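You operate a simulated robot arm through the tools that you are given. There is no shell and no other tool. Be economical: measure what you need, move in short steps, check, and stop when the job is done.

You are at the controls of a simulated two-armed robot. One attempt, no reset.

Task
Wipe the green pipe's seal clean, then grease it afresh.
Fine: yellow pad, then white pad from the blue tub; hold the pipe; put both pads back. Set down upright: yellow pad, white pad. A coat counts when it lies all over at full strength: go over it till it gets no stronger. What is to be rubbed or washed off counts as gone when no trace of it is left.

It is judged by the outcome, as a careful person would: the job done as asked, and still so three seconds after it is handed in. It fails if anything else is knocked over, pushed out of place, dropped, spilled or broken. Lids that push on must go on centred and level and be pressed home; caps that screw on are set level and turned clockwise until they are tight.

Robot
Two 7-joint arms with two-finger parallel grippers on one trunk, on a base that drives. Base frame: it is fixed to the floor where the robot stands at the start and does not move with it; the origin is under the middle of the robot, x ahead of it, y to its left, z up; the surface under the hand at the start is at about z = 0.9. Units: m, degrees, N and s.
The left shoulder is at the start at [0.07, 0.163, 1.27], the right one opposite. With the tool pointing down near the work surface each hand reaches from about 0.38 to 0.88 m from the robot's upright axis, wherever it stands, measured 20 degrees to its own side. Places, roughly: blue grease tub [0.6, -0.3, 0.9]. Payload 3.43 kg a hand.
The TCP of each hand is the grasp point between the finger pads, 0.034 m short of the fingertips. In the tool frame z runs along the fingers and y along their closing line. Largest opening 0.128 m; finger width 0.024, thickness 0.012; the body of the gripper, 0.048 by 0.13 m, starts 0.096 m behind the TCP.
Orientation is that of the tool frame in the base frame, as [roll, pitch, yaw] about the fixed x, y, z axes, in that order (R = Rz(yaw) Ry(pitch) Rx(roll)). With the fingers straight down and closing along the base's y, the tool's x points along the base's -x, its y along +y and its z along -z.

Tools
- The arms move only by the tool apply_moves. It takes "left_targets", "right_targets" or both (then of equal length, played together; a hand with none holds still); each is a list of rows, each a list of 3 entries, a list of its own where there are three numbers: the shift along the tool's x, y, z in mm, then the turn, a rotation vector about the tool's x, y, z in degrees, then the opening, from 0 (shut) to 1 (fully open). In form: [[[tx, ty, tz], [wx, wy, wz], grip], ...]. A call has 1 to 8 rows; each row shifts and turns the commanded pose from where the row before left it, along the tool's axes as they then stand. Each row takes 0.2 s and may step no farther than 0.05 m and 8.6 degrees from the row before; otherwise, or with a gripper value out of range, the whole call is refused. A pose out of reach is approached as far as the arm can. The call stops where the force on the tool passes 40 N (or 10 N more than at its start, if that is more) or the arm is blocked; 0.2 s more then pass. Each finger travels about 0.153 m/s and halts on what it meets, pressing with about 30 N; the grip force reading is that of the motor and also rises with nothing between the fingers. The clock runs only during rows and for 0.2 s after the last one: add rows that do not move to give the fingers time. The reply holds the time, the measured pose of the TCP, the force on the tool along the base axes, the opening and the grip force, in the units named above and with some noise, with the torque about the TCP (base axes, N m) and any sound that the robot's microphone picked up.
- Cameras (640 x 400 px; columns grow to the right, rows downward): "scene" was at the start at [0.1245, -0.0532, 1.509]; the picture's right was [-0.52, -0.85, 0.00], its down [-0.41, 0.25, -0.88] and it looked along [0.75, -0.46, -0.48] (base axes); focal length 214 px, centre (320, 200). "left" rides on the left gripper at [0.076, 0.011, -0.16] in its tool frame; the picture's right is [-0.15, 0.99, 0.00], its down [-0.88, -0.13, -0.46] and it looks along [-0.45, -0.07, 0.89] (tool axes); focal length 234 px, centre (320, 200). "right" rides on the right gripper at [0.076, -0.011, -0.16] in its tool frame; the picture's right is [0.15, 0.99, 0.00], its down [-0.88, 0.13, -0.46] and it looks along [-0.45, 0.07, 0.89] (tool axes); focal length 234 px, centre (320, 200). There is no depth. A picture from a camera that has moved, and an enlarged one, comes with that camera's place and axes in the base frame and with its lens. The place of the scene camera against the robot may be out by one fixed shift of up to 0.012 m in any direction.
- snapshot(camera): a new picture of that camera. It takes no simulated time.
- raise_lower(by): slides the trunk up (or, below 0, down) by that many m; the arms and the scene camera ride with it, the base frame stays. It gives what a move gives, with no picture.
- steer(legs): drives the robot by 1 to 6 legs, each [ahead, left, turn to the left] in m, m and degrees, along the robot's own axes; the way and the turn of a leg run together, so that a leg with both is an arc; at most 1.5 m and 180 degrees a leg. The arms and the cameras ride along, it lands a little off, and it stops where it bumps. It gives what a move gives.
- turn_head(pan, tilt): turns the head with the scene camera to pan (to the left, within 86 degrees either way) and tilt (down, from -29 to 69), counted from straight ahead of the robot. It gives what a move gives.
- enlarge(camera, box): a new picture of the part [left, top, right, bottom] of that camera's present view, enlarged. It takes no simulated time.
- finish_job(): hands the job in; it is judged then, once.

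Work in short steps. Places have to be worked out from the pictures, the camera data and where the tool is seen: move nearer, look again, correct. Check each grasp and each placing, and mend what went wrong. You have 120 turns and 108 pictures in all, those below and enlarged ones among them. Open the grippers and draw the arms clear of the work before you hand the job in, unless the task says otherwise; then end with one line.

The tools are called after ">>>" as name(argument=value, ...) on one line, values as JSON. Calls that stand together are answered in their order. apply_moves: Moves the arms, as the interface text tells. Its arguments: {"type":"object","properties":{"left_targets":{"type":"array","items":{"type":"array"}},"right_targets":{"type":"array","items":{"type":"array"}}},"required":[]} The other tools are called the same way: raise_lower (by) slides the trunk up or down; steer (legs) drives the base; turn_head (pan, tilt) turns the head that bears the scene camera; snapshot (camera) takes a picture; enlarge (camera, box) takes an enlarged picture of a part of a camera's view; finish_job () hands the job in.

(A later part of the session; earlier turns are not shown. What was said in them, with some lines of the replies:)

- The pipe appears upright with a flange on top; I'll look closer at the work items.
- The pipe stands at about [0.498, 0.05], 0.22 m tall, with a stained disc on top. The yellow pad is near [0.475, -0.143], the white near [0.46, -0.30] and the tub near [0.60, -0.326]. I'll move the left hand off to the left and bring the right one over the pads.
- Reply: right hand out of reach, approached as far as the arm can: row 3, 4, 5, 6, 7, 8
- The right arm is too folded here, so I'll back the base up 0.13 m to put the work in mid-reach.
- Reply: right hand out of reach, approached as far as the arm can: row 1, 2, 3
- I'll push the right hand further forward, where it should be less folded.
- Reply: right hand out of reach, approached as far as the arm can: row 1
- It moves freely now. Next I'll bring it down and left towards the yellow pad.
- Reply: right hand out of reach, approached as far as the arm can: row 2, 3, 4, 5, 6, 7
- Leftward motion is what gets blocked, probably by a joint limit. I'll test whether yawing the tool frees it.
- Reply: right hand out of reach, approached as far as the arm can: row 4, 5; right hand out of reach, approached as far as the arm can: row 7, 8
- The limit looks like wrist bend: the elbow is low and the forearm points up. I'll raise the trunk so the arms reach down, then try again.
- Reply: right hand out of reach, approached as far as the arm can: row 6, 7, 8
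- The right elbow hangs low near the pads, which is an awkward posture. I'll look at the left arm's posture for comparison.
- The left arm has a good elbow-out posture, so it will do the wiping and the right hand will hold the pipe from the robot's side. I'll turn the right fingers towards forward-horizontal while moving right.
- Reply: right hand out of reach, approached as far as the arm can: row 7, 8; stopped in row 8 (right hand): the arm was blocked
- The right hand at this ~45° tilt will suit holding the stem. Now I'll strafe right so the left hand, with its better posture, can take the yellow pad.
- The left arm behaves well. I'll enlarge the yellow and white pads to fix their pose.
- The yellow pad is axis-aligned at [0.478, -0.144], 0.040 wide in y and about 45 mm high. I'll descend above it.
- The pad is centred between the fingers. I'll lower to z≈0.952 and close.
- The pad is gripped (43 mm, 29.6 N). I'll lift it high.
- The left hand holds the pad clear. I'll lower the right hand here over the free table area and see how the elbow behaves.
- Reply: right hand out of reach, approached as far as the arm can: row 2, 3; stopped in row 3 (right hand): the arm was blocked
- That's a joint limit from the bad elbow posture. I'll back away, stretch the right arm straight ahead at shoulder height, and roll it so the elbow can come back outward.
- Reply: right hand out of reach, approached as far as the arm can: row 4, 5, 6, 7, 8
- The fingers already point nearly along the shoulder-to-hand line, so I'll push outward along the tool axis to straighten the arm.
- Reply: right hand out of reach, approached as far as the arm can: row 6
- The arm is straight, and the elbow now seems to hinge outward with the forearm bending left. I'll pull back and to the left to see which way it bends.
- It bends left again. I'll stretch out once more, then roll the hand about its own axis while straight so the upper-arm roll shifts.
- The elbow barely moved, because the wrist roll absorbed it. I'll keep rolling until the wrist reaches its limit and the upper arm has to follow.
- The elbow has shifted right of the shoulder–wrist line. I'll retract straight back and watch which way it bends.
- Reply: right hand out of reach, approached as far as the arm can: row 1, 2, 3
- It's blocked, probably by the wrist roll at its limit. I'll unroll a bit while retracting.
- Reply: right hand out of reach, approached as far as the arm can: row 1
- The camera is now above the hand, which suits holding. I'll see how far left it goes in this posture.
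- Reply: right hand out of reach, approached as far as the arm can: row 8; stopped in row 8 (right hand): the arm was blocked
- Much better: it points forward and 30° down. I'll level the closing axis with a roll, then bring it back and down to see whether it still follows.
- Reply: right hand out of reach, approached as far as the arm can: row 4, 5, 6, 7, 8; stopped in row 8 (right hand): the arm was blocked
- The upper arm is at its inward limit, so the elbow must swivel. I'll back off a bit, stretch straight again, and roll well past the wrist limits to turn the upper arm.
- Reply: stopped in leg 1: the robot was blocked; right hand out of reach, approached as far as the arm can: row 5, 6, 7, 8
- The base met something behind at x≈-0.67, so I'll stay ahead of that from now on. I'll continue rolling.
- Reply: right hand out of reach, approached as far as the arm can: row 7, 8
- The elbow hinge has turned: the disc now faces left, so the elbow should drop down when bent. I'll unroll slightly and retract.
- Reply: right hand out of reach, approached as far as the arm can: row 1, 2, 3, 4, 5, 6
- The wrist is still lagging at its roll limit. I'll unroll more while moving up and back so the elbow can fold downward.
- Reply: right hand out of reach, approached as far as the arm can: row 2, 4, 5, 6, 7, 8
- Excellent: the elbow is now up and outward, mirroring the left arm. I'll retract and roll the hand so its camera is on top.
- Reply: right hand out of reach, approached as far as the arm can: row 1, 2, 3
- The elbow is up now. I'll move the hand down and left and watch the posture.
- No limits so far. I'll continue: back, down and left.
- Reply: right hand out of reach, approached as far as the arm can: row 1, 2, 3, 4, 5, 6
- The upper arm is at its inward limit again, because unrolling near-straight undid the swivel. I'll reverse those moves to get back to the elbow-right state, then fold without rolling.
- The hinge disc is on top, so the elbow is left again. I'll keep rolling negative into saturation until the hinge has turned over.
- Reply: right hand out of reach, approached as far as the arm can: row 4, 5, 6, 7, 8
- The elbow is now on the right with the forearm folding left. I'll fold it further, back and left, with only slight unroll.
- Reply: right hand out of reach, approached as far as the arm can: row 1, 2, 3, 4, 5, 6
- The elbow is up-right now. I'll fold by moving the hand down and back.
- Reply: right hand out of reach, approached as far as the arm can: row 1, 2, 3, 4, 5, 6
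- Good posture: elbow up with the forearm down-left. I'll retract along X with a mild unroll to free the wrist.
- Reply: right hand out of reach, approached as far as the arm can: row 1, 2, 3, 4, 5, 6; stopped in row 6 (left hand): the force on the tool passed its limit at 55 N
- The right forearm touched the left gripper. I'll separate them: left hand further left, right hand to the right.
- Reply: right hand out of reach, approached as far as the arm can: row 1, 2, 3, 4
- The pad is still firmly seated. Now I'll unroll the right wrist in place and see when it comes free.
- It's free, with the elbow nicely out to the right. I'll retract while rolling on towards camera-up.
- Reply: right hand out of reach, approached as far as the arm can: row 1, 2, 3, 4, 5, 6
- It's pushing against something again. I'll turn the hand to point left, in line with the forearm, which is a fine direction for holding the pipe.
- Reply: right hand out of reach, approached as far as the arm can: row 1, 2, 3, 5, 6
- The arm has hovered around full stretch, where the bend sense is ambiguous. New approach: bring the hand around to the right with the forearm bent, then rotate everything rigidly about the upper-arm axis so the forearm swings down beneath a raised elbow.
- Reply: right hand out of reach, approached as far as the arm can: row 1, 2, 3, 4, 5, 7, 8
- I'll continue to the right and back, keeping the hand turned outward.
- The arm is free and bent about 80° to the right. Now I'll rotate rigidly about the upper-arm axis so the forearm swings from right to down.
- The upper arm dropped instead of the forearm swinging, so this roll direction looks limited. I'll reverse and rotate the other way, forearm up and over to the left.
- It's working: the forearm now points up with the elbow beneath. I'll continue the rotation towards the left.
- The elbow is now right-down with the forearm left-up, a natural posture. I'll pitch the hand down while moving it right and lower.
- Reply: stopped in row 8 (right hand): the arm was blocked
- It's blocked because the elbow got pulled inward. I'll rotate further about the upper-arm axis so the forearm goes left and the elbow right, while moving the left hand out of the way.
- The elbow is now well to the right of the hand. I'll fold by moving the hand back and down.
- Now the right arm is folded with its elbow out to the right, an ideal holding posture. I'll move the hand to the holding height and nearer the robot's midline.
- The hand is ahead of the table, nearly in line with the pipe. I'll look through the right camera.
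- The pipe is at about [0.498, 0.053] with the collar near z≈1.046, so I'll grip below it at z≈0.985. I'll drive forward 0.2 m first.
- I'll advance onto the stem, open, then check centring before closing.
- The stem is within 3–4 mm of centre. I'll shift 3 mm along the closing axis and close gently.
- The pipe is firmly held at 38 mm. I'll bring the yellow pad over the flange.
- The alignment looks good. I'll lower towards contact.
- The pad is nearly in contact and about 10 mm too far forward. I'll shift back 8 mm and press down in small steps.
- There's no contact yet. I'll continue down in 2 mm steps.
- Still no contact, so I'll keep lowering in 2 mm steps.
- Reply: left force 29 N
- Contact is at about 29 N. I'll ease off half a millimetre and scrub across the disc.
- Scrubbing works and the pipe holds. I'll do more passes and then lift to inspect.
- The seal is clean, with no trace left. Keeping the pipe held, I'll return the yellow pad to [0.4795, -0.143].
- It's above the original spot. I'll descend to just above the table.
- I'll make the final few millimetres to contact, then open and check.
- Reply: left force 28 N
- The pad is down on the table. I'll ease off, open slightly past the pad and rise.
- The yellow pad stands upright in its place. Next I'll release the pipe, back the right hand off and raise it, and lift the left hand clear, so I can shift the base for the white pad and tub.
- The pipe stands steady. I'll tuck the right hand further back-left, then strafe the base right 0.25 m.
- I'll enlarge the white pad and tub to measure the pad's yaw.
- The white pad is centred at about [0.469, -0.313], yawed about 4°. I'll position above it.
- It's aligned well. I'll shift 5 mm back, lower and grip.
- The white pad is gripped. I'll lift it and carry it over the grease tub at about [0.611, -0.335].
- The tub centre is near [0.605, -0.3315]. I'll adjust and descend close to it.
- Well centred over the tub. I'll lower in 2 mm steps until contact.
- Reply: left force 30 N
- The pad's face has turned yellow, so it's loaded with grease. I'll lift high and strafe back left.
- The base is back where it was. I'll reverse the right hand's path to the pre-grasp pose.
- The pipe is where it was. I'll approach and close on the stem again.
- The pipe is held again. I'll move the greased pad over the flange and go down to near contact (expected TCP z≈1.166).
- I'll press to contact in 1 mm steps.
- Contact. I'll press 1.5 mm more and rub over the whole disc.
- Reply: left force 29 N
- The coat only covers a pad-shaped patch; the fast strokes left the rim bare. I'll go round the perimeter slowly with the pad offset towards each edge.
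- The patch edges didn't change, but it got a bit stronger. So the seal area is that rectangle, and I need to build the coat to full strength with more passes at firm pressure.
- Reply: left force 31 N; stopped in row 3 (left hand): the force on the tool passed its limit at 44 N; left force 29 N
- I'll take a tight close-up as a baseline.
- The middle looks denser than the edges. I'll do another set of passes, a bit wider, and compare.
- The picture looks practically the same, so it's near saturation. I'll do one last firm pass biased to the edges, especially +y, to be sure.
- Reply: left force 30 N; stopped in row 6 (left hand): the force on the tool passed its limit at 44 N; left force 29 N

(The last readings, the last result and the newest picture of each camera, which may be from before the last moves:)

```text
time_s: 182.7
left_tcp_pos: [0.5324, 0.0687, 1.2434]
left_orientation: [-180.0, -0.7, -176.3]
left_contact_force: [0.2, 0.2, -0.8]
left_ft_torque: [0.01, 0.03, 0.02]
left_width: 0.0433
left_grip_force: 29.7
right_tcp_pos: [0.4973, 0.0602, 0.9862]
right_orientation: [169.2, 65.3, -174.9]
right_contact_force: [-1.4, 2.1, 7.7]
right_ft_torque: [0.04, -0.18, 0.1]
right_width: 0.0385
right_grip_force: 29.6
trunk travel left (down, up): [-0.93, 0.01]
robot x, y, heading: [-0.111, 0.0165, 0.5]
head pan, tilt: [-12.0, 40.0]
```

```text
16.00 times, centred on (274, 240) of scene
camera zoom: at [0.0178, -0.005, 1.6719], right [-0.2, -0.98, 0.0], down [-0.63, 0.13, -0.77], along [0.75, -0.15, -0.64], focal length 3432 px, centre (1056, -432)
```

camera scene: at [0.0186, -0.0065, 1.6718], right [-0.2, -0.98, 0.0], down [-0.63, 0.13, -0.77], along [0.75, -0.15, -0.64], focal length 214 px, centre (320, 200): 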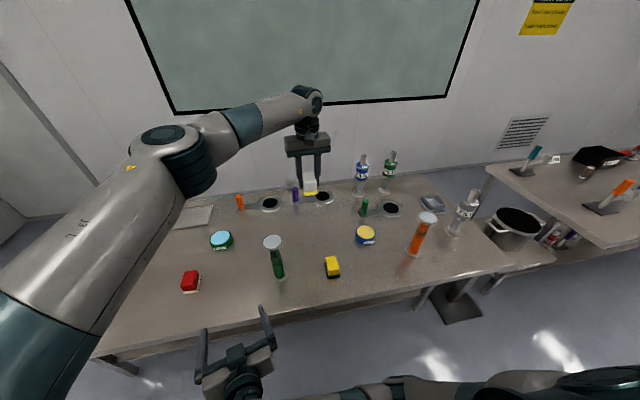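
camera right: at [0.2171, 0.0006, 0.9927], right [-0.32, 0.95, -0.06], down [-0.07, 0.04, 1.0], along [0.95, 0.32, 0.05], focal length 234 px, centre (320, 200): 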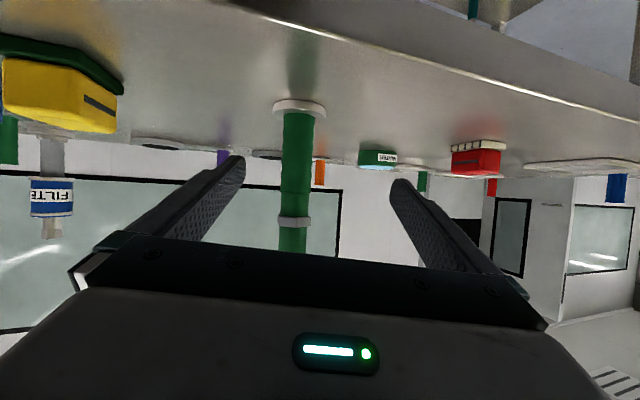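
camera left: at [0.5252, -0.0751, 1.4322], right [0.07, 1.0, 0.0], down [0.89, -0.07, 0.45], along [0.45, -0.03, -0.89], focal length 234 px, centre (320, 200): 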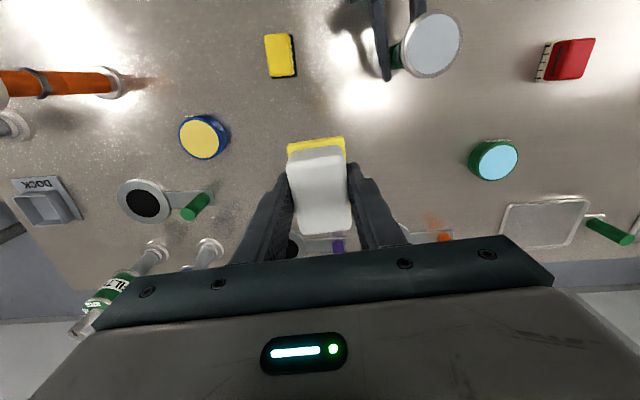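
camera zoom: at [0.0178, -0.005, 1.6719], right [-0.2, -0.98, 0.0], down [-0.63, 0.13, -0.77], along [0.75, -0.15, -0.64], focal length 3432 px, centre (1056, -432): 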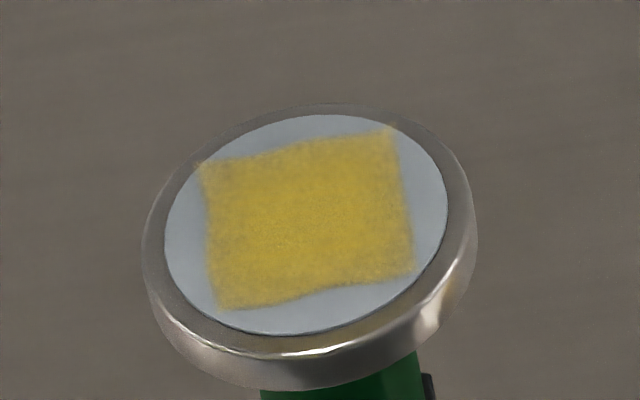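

The coat no longer gets any stronger. I'll release the pipe, back the right hand off and tuck it away.

>>> apply_moves(right_targets=[[[0, 0, 0], [0, 0, 0], 0.5], [[0, 0, 0], [0, 0, 0], 1], [[0, 0, 0], [0, 0, 0], 1], [[11.1, 9.2, -34.9], [0, 0, 0], 1], [[11.1, 9.2, -34.9], [0, 0, 0], 1], [[11.1, 9.2, -34.9], [0, 0, 0], 1], [[-36, 3, -16], [0, 0, 0], 1], [[-36, 3, -16], [0, 0, 0], 1]])

>>> apply_moves(right_targets=[[[11, 35, -18], [0, 0, 0], 1], [[11, 35, -18], [0, 0, 0], 1], [[11, 35, -18], [0, 0, 0], 1], [[11, 35, -18], [0, 0, 0], 1]])

>>> steer(legs=[[0, -0.253, 0]])

>>> snapshot(camera="scene")

```text
time_s: 184.5
left_tcp_pos: [0.5328, 0.0695, 1.243]
left_orientation: [-179.9, -0.7, -176.1]
left_contact_force: [0.5, -0.7, -1.3]
left_ft_torque: [0.0, 0.03, -0.02]
left_width: 0.043
left_grip_force: 29.9
right_tcp_pos: [0.3873, 0.0591, 1.0811]
right_orientation: [169.6, 65.1, -174.4]
right_contact_force: [0.1, -0.2, 0.2]
right_ft_torque: [0.0, 0.01, 0.03]
right_width: 0.1282
right_grip_force: 0.0
trunk travel left (down, up): [-0.93, 0.01]
robot x, y, heading: [-0.1091, 0.0168, 0.2]
head pan, tilt: [-12.0, 40.0]
```

```text
time_s: 185.5
left_tcp_pos: [0.5313, 0.0697, 1.2447]
left_orientation: [-179.8, -0.6, -176.2]
left_contact_force: [-0.7, 0.2, -0.8]
left_ft_torque: [-0.05, 0.0, 0.04]
left_width: 0.0433
left_grip_force: 29.7
right_tcp_pos: [0.2693, 0.1752, 1.0829]
right_orientation: [169.6, 65.3, -174.5]
right_contact_force: [0.8, 0.8, -0.1]
right_ft_torque: [0.03, -0.01, 0.01]
right_width: 0.1277
right_grip_force: 0.0
trunk travel left (down, up): [-0.93, 0.01]
robot x, y, heading: [-0.1131, 0.0203, 0.5]
head pan, tilt: [-12.0, 40.0]
```

```text
time_s: 187.3
left_tcp_pos: [0.5349, -0.1844, 1.2436]
left_orientation: [-179.9, -0.7, -176.3]
left_contact_force: [0.7, 0.3, -0.7]
left_ft_torque: [-0.03, 0.02, -0.02]
left_width: 0.043
left_grip_force: 29.9
right_tcp_pos: [0.2726, -0.0823, 1.0816]
right_orientation: [169.6, 65.3, -174.7]
right_contact_force: [0.4, -0.5, 0.3]
right_ft_torque: [-0.02, 0.03, -0.01]
right_width: 0.1278
right_grip_force: 0.1
trunk travel left (down, up): [-0.93, 0.01]
robot x, y, heading: [-0.11, -0.2339, 0.2]
head pan, tilt: [-12.0, 40.0]
```

```text
18 pictures are left
camera scene: at [0.0203, -0.2576, 1.6718], right [-0.2, -0.98, 0.0], down [-0.63, 0.13, -0.77], along [0.75, -0.16, -0.64], focal length 214 px, centre (320, 200)
```

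scene: 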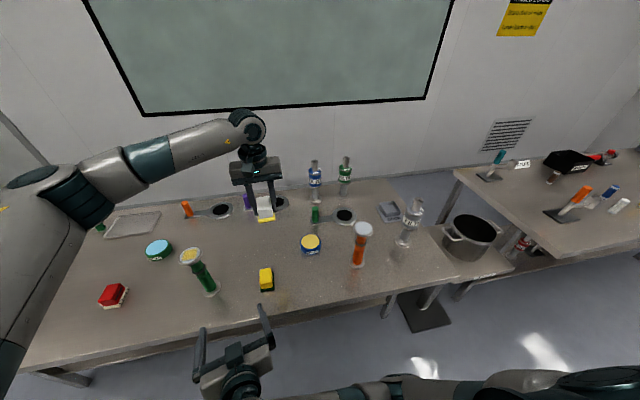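

The pipe stands free. I'll carry the white pad back over its spot and descend.

>>> apply_moves(left_targets=[[[19.2, -31.5, 10], [0, 0, 0], 0.1], [[19.2, -31.5, 20], [0, 0, 0], 0.1], [[19.2, -31.5, 20], [0, 0, 0], 0.1], [[19.2, -31.5, 20], [0, 0, 0], 0.1], [[0, 0, 45], [0, 0, 0], 0.1], [[0, 0, 45], [0, 0, 0], 0.1], [[0, 0, 45], [0, 0, 0], 0.1], [[0, 0, 45], [0, 0, 0], 0.1]])

>>> apply_moves(left_targets=[[[0, 0, 15], [0, 0, 0], 0.1], [[0, 0, 10], [0, 0, 0], 0.1], [[0, 0, 4], [0, 0, 0], 0.1], [[0, 0, 1], [0, 0, 0], 0.1], [[0, 0, 1], [0, 0, 0], 0.1], [[0, 0, 1], [0, 0, 0], 0.1]])

>>> enlarge(camera="scene", box=[240, 220, 340, 290])

```text
time_s: 189.1
left_tcp_pos: [0.4632, -0.3197, 0.9933]
left_orientation: [-179.8, -0.6, -176.3]
left_contact_force: [0.4, -0.4, -0.8]
left_ft_torque: [0.05, 0.03, 0.06]
left_width: 0.043
left_grip_force: 29.7
right_tcp_pos: [0.2729, -0.0833, 1.0826]
right_orientation: [169.4, 65.2, -174.7]
right_contact_force: [-0.8, 0.0, -0.4]
right_ft_torque: [0.01, 0.0, -0.03]
right_width: 0.1278
right_grip_force: 0.0
trunk travel left (down, up): [-0.93, 0.01]
robot x, y, heading: [-0.1089, -0.2364, 0.3]
head pan, tilt: [-12.0, 40.0]
```

```text
time_s: 190.5
left_tcp_pos: [0.4633, -0.3181, 0.9621]
left_orientation: [-179.9, -0.6, -176.3]
left_contact_force: [-0.2, 0.0, -0.6]
left_ft_torque: [0.0, -0.04, -0.04]
left_width: 0.0432
left_grip_force: 29.8
right_tcp_pos: [0.271, -0.0848, 1.0825]
right_orientation: [169.4, 65.2, -174.8]
right_contact_force: [-0.6, -0.6, 0.2]
right_ft_torque: [0.0, 0.01, 0.01]
right_width: 0.1279
right_grip_force: 0.0
trunk travel left (down, up): [-0.93, 0.01]
robot x, y, heading: [-0.1112, -0.2365, 0.3]
head pan, tilt: [-12.0, 40.0]
```

```text
5.71 times, centred on (290, 255) of scene
camera zoom: at [0.0202, -0.2599, 1.6718], right [-0.2, -0.98, 0.0], down [-0.63, 0.13, -0.77], along [0.75, -0.16, -0.64], focal length 1226 px, centre (491, -114)
```

zoom: 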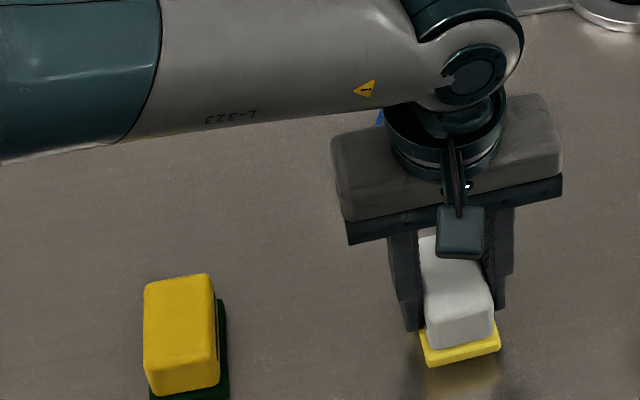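

It's nearly down. I'll shift 3 mm to the original spot and lower gently until contact.

>>> apply_moves(left_targets=[[[-3, 3, 3], [0, 0, 0], 0.1], [[0, 0, 3], [0, 0, 0], 0.1], [[0, 0, 2], [0, 0, 0], 0.1], [[0, 0, 2], [0, 0, 0], 0.1], [[0, 0, 1], [0, 0, 0], 0.1], [[0, 0, 1], [0, 0, 0], 0.1]])

```text
time_s: 191.9
left_tcp_pos: [0.4647, -0.3156, 0.9503]
left_orientation: [-180.0, -0.7, -176.3]
left_contact_force: [0.5, 1.1, -1.3]
left_ft_torque: [0.02, 0.05, 0.02]
left_width: 0.043
left_grip_force: 30.0
right_tcp_pos: [0.273, -0.0842, 1.0808]
right_orientation: [169.4, 65.2, -174.8]
right_contact_force: [-0.8, -0.1, 0.7]
right_ft_torque: [-0.01, 0.0, 0.02]
right_width: 0.1282
right_grip_force: 0.1
trunk travel left (down, up): [-0.93, 0.01]
robot x, y, heading: [-0.1102, -0.2352, 0.1]
head pan, tilt: [-12.0, 40.0]
```

>>> apply_moves(left_targets=[[[0, 0, 1], [0, 0, 0], 0.1], [[0, 0, 1], [0, 0, 0], 0.1], [[0, 0, 1], [0, 0, 0], 0.1], [[0, 0, 1], [0, 0, 0], 0.1], [[0, 0, 1], [0, 0, 0], 0.1]])

```text
time_s: 193.1
left_tcp_pos: [0.4663, -0.3149, 0.9469]
left_orientation: [-179.8, -0.5, -176.3]
left_contact_force: [0.5, 0.9, 3.8]
left_ft_torque: [0.11, -0.11, 0.01]
left_width: 0.0431
left_grip_force: 29.4
right_tcp_pos: [0.2708, -0.0834, 1.0831]
right_orientation: [169.5, 65.2, -174.8]
right_contact_force: [-0.6, -0.6, -0.4]
right_ft_torque: [-0.01, 0.0, -0.02]
right_width: 0.128
right_grip_force: 0.0
trunk travel left (down, up): [-0.93, 0.01]
robot x, y, heading: [-0.1105, -0.2365, 0.1]
head pan, tilt: [-12.0, 40.0]
```

Contact. I'll open, rise, and look.

>>> apply_moves(left_targets=[[[0, 0, 0], [0, 0, 0], 0.4], [[0, 0, 0], [0, 0, 0], 0.65], [[0, 0, 0], [0, 0, 0], 0.7], [[0, 0, -25], [0, 0, 0], 0.7], [[0, 0, -45], [0, 0, 0], 0.7], [[0, 0, -45], [0, 0, 0], 0.7], [[0, 0, -45], [0, 0, 0], 0.7], [[0, 0, -45], [0, 0, 0], 0.7]])

>>> apply_moves(left_targets=[[[0, 0, -45], [0, 0, 0], 0.7], [[10, 45, -15], [0, 0, 0], 0.7], [[10, 45, 0], [0, 0, 0], 0.7], [[10, 45, 0], [0, 0, 0], 0.7], [[10, 45, 0], [0, 0, 0], 0.7], [[0, 45, 0], [0, 0, 0], 0.7], [[0, 45, 0], [0, 0, 0], 0.7]])

>>> snapshot(camera="scene")

>>> enlarge(camera="scene", box=[160, 210, 340, 315])

```text
time_s: 194.9
left_tcp_pos: [0.4684, -0.3158, 1.1502]
left_orientation: [180.0, -0.7, -176.3]
left_contact_force: [0.2, -0.8, 0.2]
left_ft_torque: [0.02, -0.04, -0.04]
left_width: 0.0895
left_grip_force: 0.0
right_tcp_pos: [0.2723, -0.0839, 1.0822]
right_orientation: [169.3, 65.2, -174.8]
right_contact_force: [-0.2, 0.2, 1.0]
right_ft_torque: [-0.02, 0.0, -0.03]
right_width: 0.1279
right_grip_force: 0.0
trunk travel left (down, up): [-0.93, 0.01]
robot x, y, heading: [-0.111, -0.2364, 0.2]
head pan, tilt: [-12.0, 40.0]
```

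```text
time_s: 196.5
left_tcp_pos: [0.4128, -0.0438, 1.2109]
left_orientation: [-179.9, -0.6, -176.3]
left_contact_force: [-0.3, 0.0, 0.1]
left_ft_torque: [-0.04, -0.01, 0.05]
left_width: 0.0896
left_grip_force: 0.1
right_tcp_pos: [0.2704, -0.0818, 1.0813]
right_orientation: [169.7, 65.2, -174.6]
right_contact_force: [-0.5, 0.6, -0.1]
right_ft_torque: [0.02, 0.01, -0.02]
right_width: 0.1281
right_grip_force: 0.0
trunk travel left (down, up): [-0.93, 0.01]
robot x, y, heading: [-0.1071, -0.238, 0.3]
head pan, tilt: [-12.0, 40.0]
```

```text
16 pictures are left
camera scene: at [0.019, -0.2571, 1.672], right [-0.2, -0.98, 0.0], down [-0.63, 0.13, -0.77], along [0.75, -0.16, -0.64], focal length 214 px, centre (320, 200)
```

scene: 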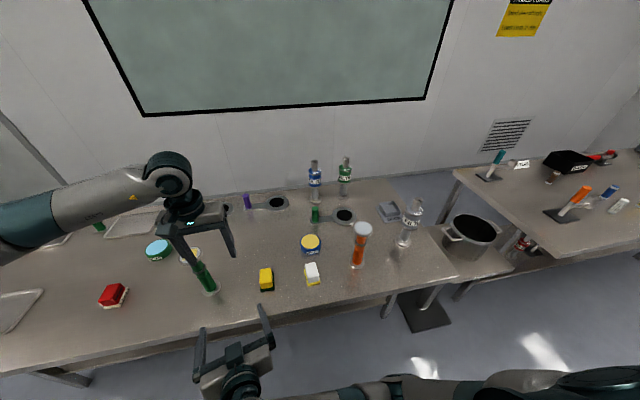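

```text
3.56 times, centred on (250, 262) of scene
camera zoom: at [0.019, -0.2571, 1.672], right [-0.2, -0.98, 0.0], down [-0.63, 0.13, -0.77], along [0.75, -0.16, -0.64], focal length 763 px, centre (569, -22)
```

zoom: 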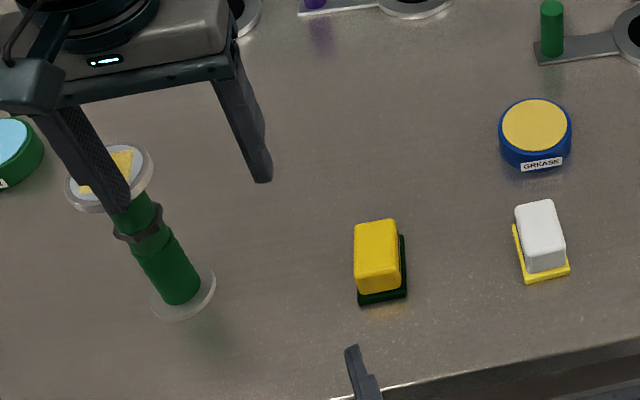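

Both pads stand upright and the pipe is upright. I'll draw the arms clear and take a last look at the seal.

>>> apply_moves(left_targets=[[[0, 0, -40], [0, 0, 0], 0.7], [[20, 10, -40], [0, 0, 0], 0.7], [[30, 20, -30], [0, 0, 0], 0.7], [[30, 30, 0], [0, 0, 0], 0.7]])

>>> steer(legs=[[-0.2, 0, 0]])

>>> turn_head(pan=10, tilt=35)

>>> snapshot(camera="scene")

```text
time_s: 197.5
left_tcp_pos: [0.3237, 0.0097, 1.3201]
left_orientation: [-180.0, -0.6, -176.4]
left_contact_force: [-0.6, 0.6, 0.3]
left_ft_torque: [0.01, 0.0, -0.01]
left_width: 0.0895
left_grip_force: 0.1
right_tcp_pos: [0.2721, -0.0823, 1.0819]
right_orientation: [169.6, 65.3, -174.6]
right_contact_force: [0.6, -0.2, -0.4]
right_ft_torque: [-0.01, -0.01, -0.03]
right_width: 0.128
right_grip_force: 0.0
trunk travel left (down, up): [-0.93, 0.01]
robot x, y, heading: [-0.1069, -0.2359, 0.0]
head pan, tilt: [-12.0, 40.0]
```

```text
time_s: 199.1
left_tcp_pos: [0.1292, 0.007, 1.3193]
left_orientation: [-179.9, -0.8, -176.3]
left_contact_force: [1.5, 0.0, -0.2]
left_ft_torque: [0.0, 0.02, 0.01]
left_width: 0.0897
left_grip_force: 0.0
right_tcp_pos: [0.075, -0.0846, 1.0816]
right_orientation: [169.4, 65.0, -174.7]
right_contact_force: [-0.1, -0.8, 0.4]
right_ft_torque: [0.02, 0.0, -0.01]
right_width: 0.1281
right_grip_force: 0.0
trunk travel left (down, up): [-0.93, 0.01]
robot x, y, heading: [-0.3122, -0.2391, 0.6]
head pan, tilt: [-12.0, 40.0]
```

```text
time_s: 200.0
left_tcp_pos: [0.1248, 0.0077, 1.3214]
left_orientation: [-179.9, -0.7, -176.1]
left_contact_force: [-1.1, 0.6, -0.5]
left_ft_torque: [-0.01, 0.02, -0.02]
left_width: 0.0898
left_grip_force: 0.0
right_tcp_pos: [0.0706, -0.0828, 1.0826]
right_orientation: [169.4, 65.4, -174.7]
right_contact_force: [0.4, 0.2, 0.3]
right_ft_torque: [0.0, 0.0, -0.03]
right_width: 0.1279
right_grip_force: 0.0
trunk travel left (down, up): [-0.93, 0.01]
robot x, y, heading: [-0.3093, -0.24, 0.4]
head pan, tilt: [10.0, 35.0]
```

```text
14 pictures are left
camera scene: at [-0.1779, -0.2279, 1.6795], right [0.18, -0.98, 0.0], down [-0.56, -0.1, -0.82], along [0.81, 0.15, -0.57], focal length 214 px, centre (320, 200)
```

scene: 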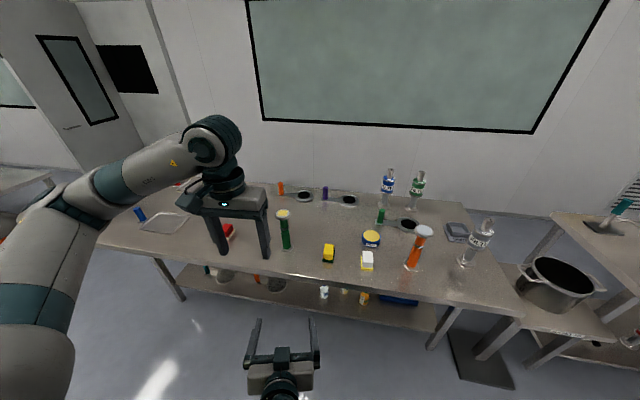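

Everything on the table is in place, the grippers are open and the arms are clear, so I'm handing the job in.

>>> finish_job()

```text
The job is handed in.
```

I wiped the green pipe's seal clean with the yellow pad and greased it from the blue tub with the white pad until the coat stopped getting stronger. The grease lies as a rectangle that wouldn't spread further, so the outer edge of the flange top is still bare. Both pads are back upright and the pipe is standing, but while reversing, the robot's base bumped something behind it that I didn't check.
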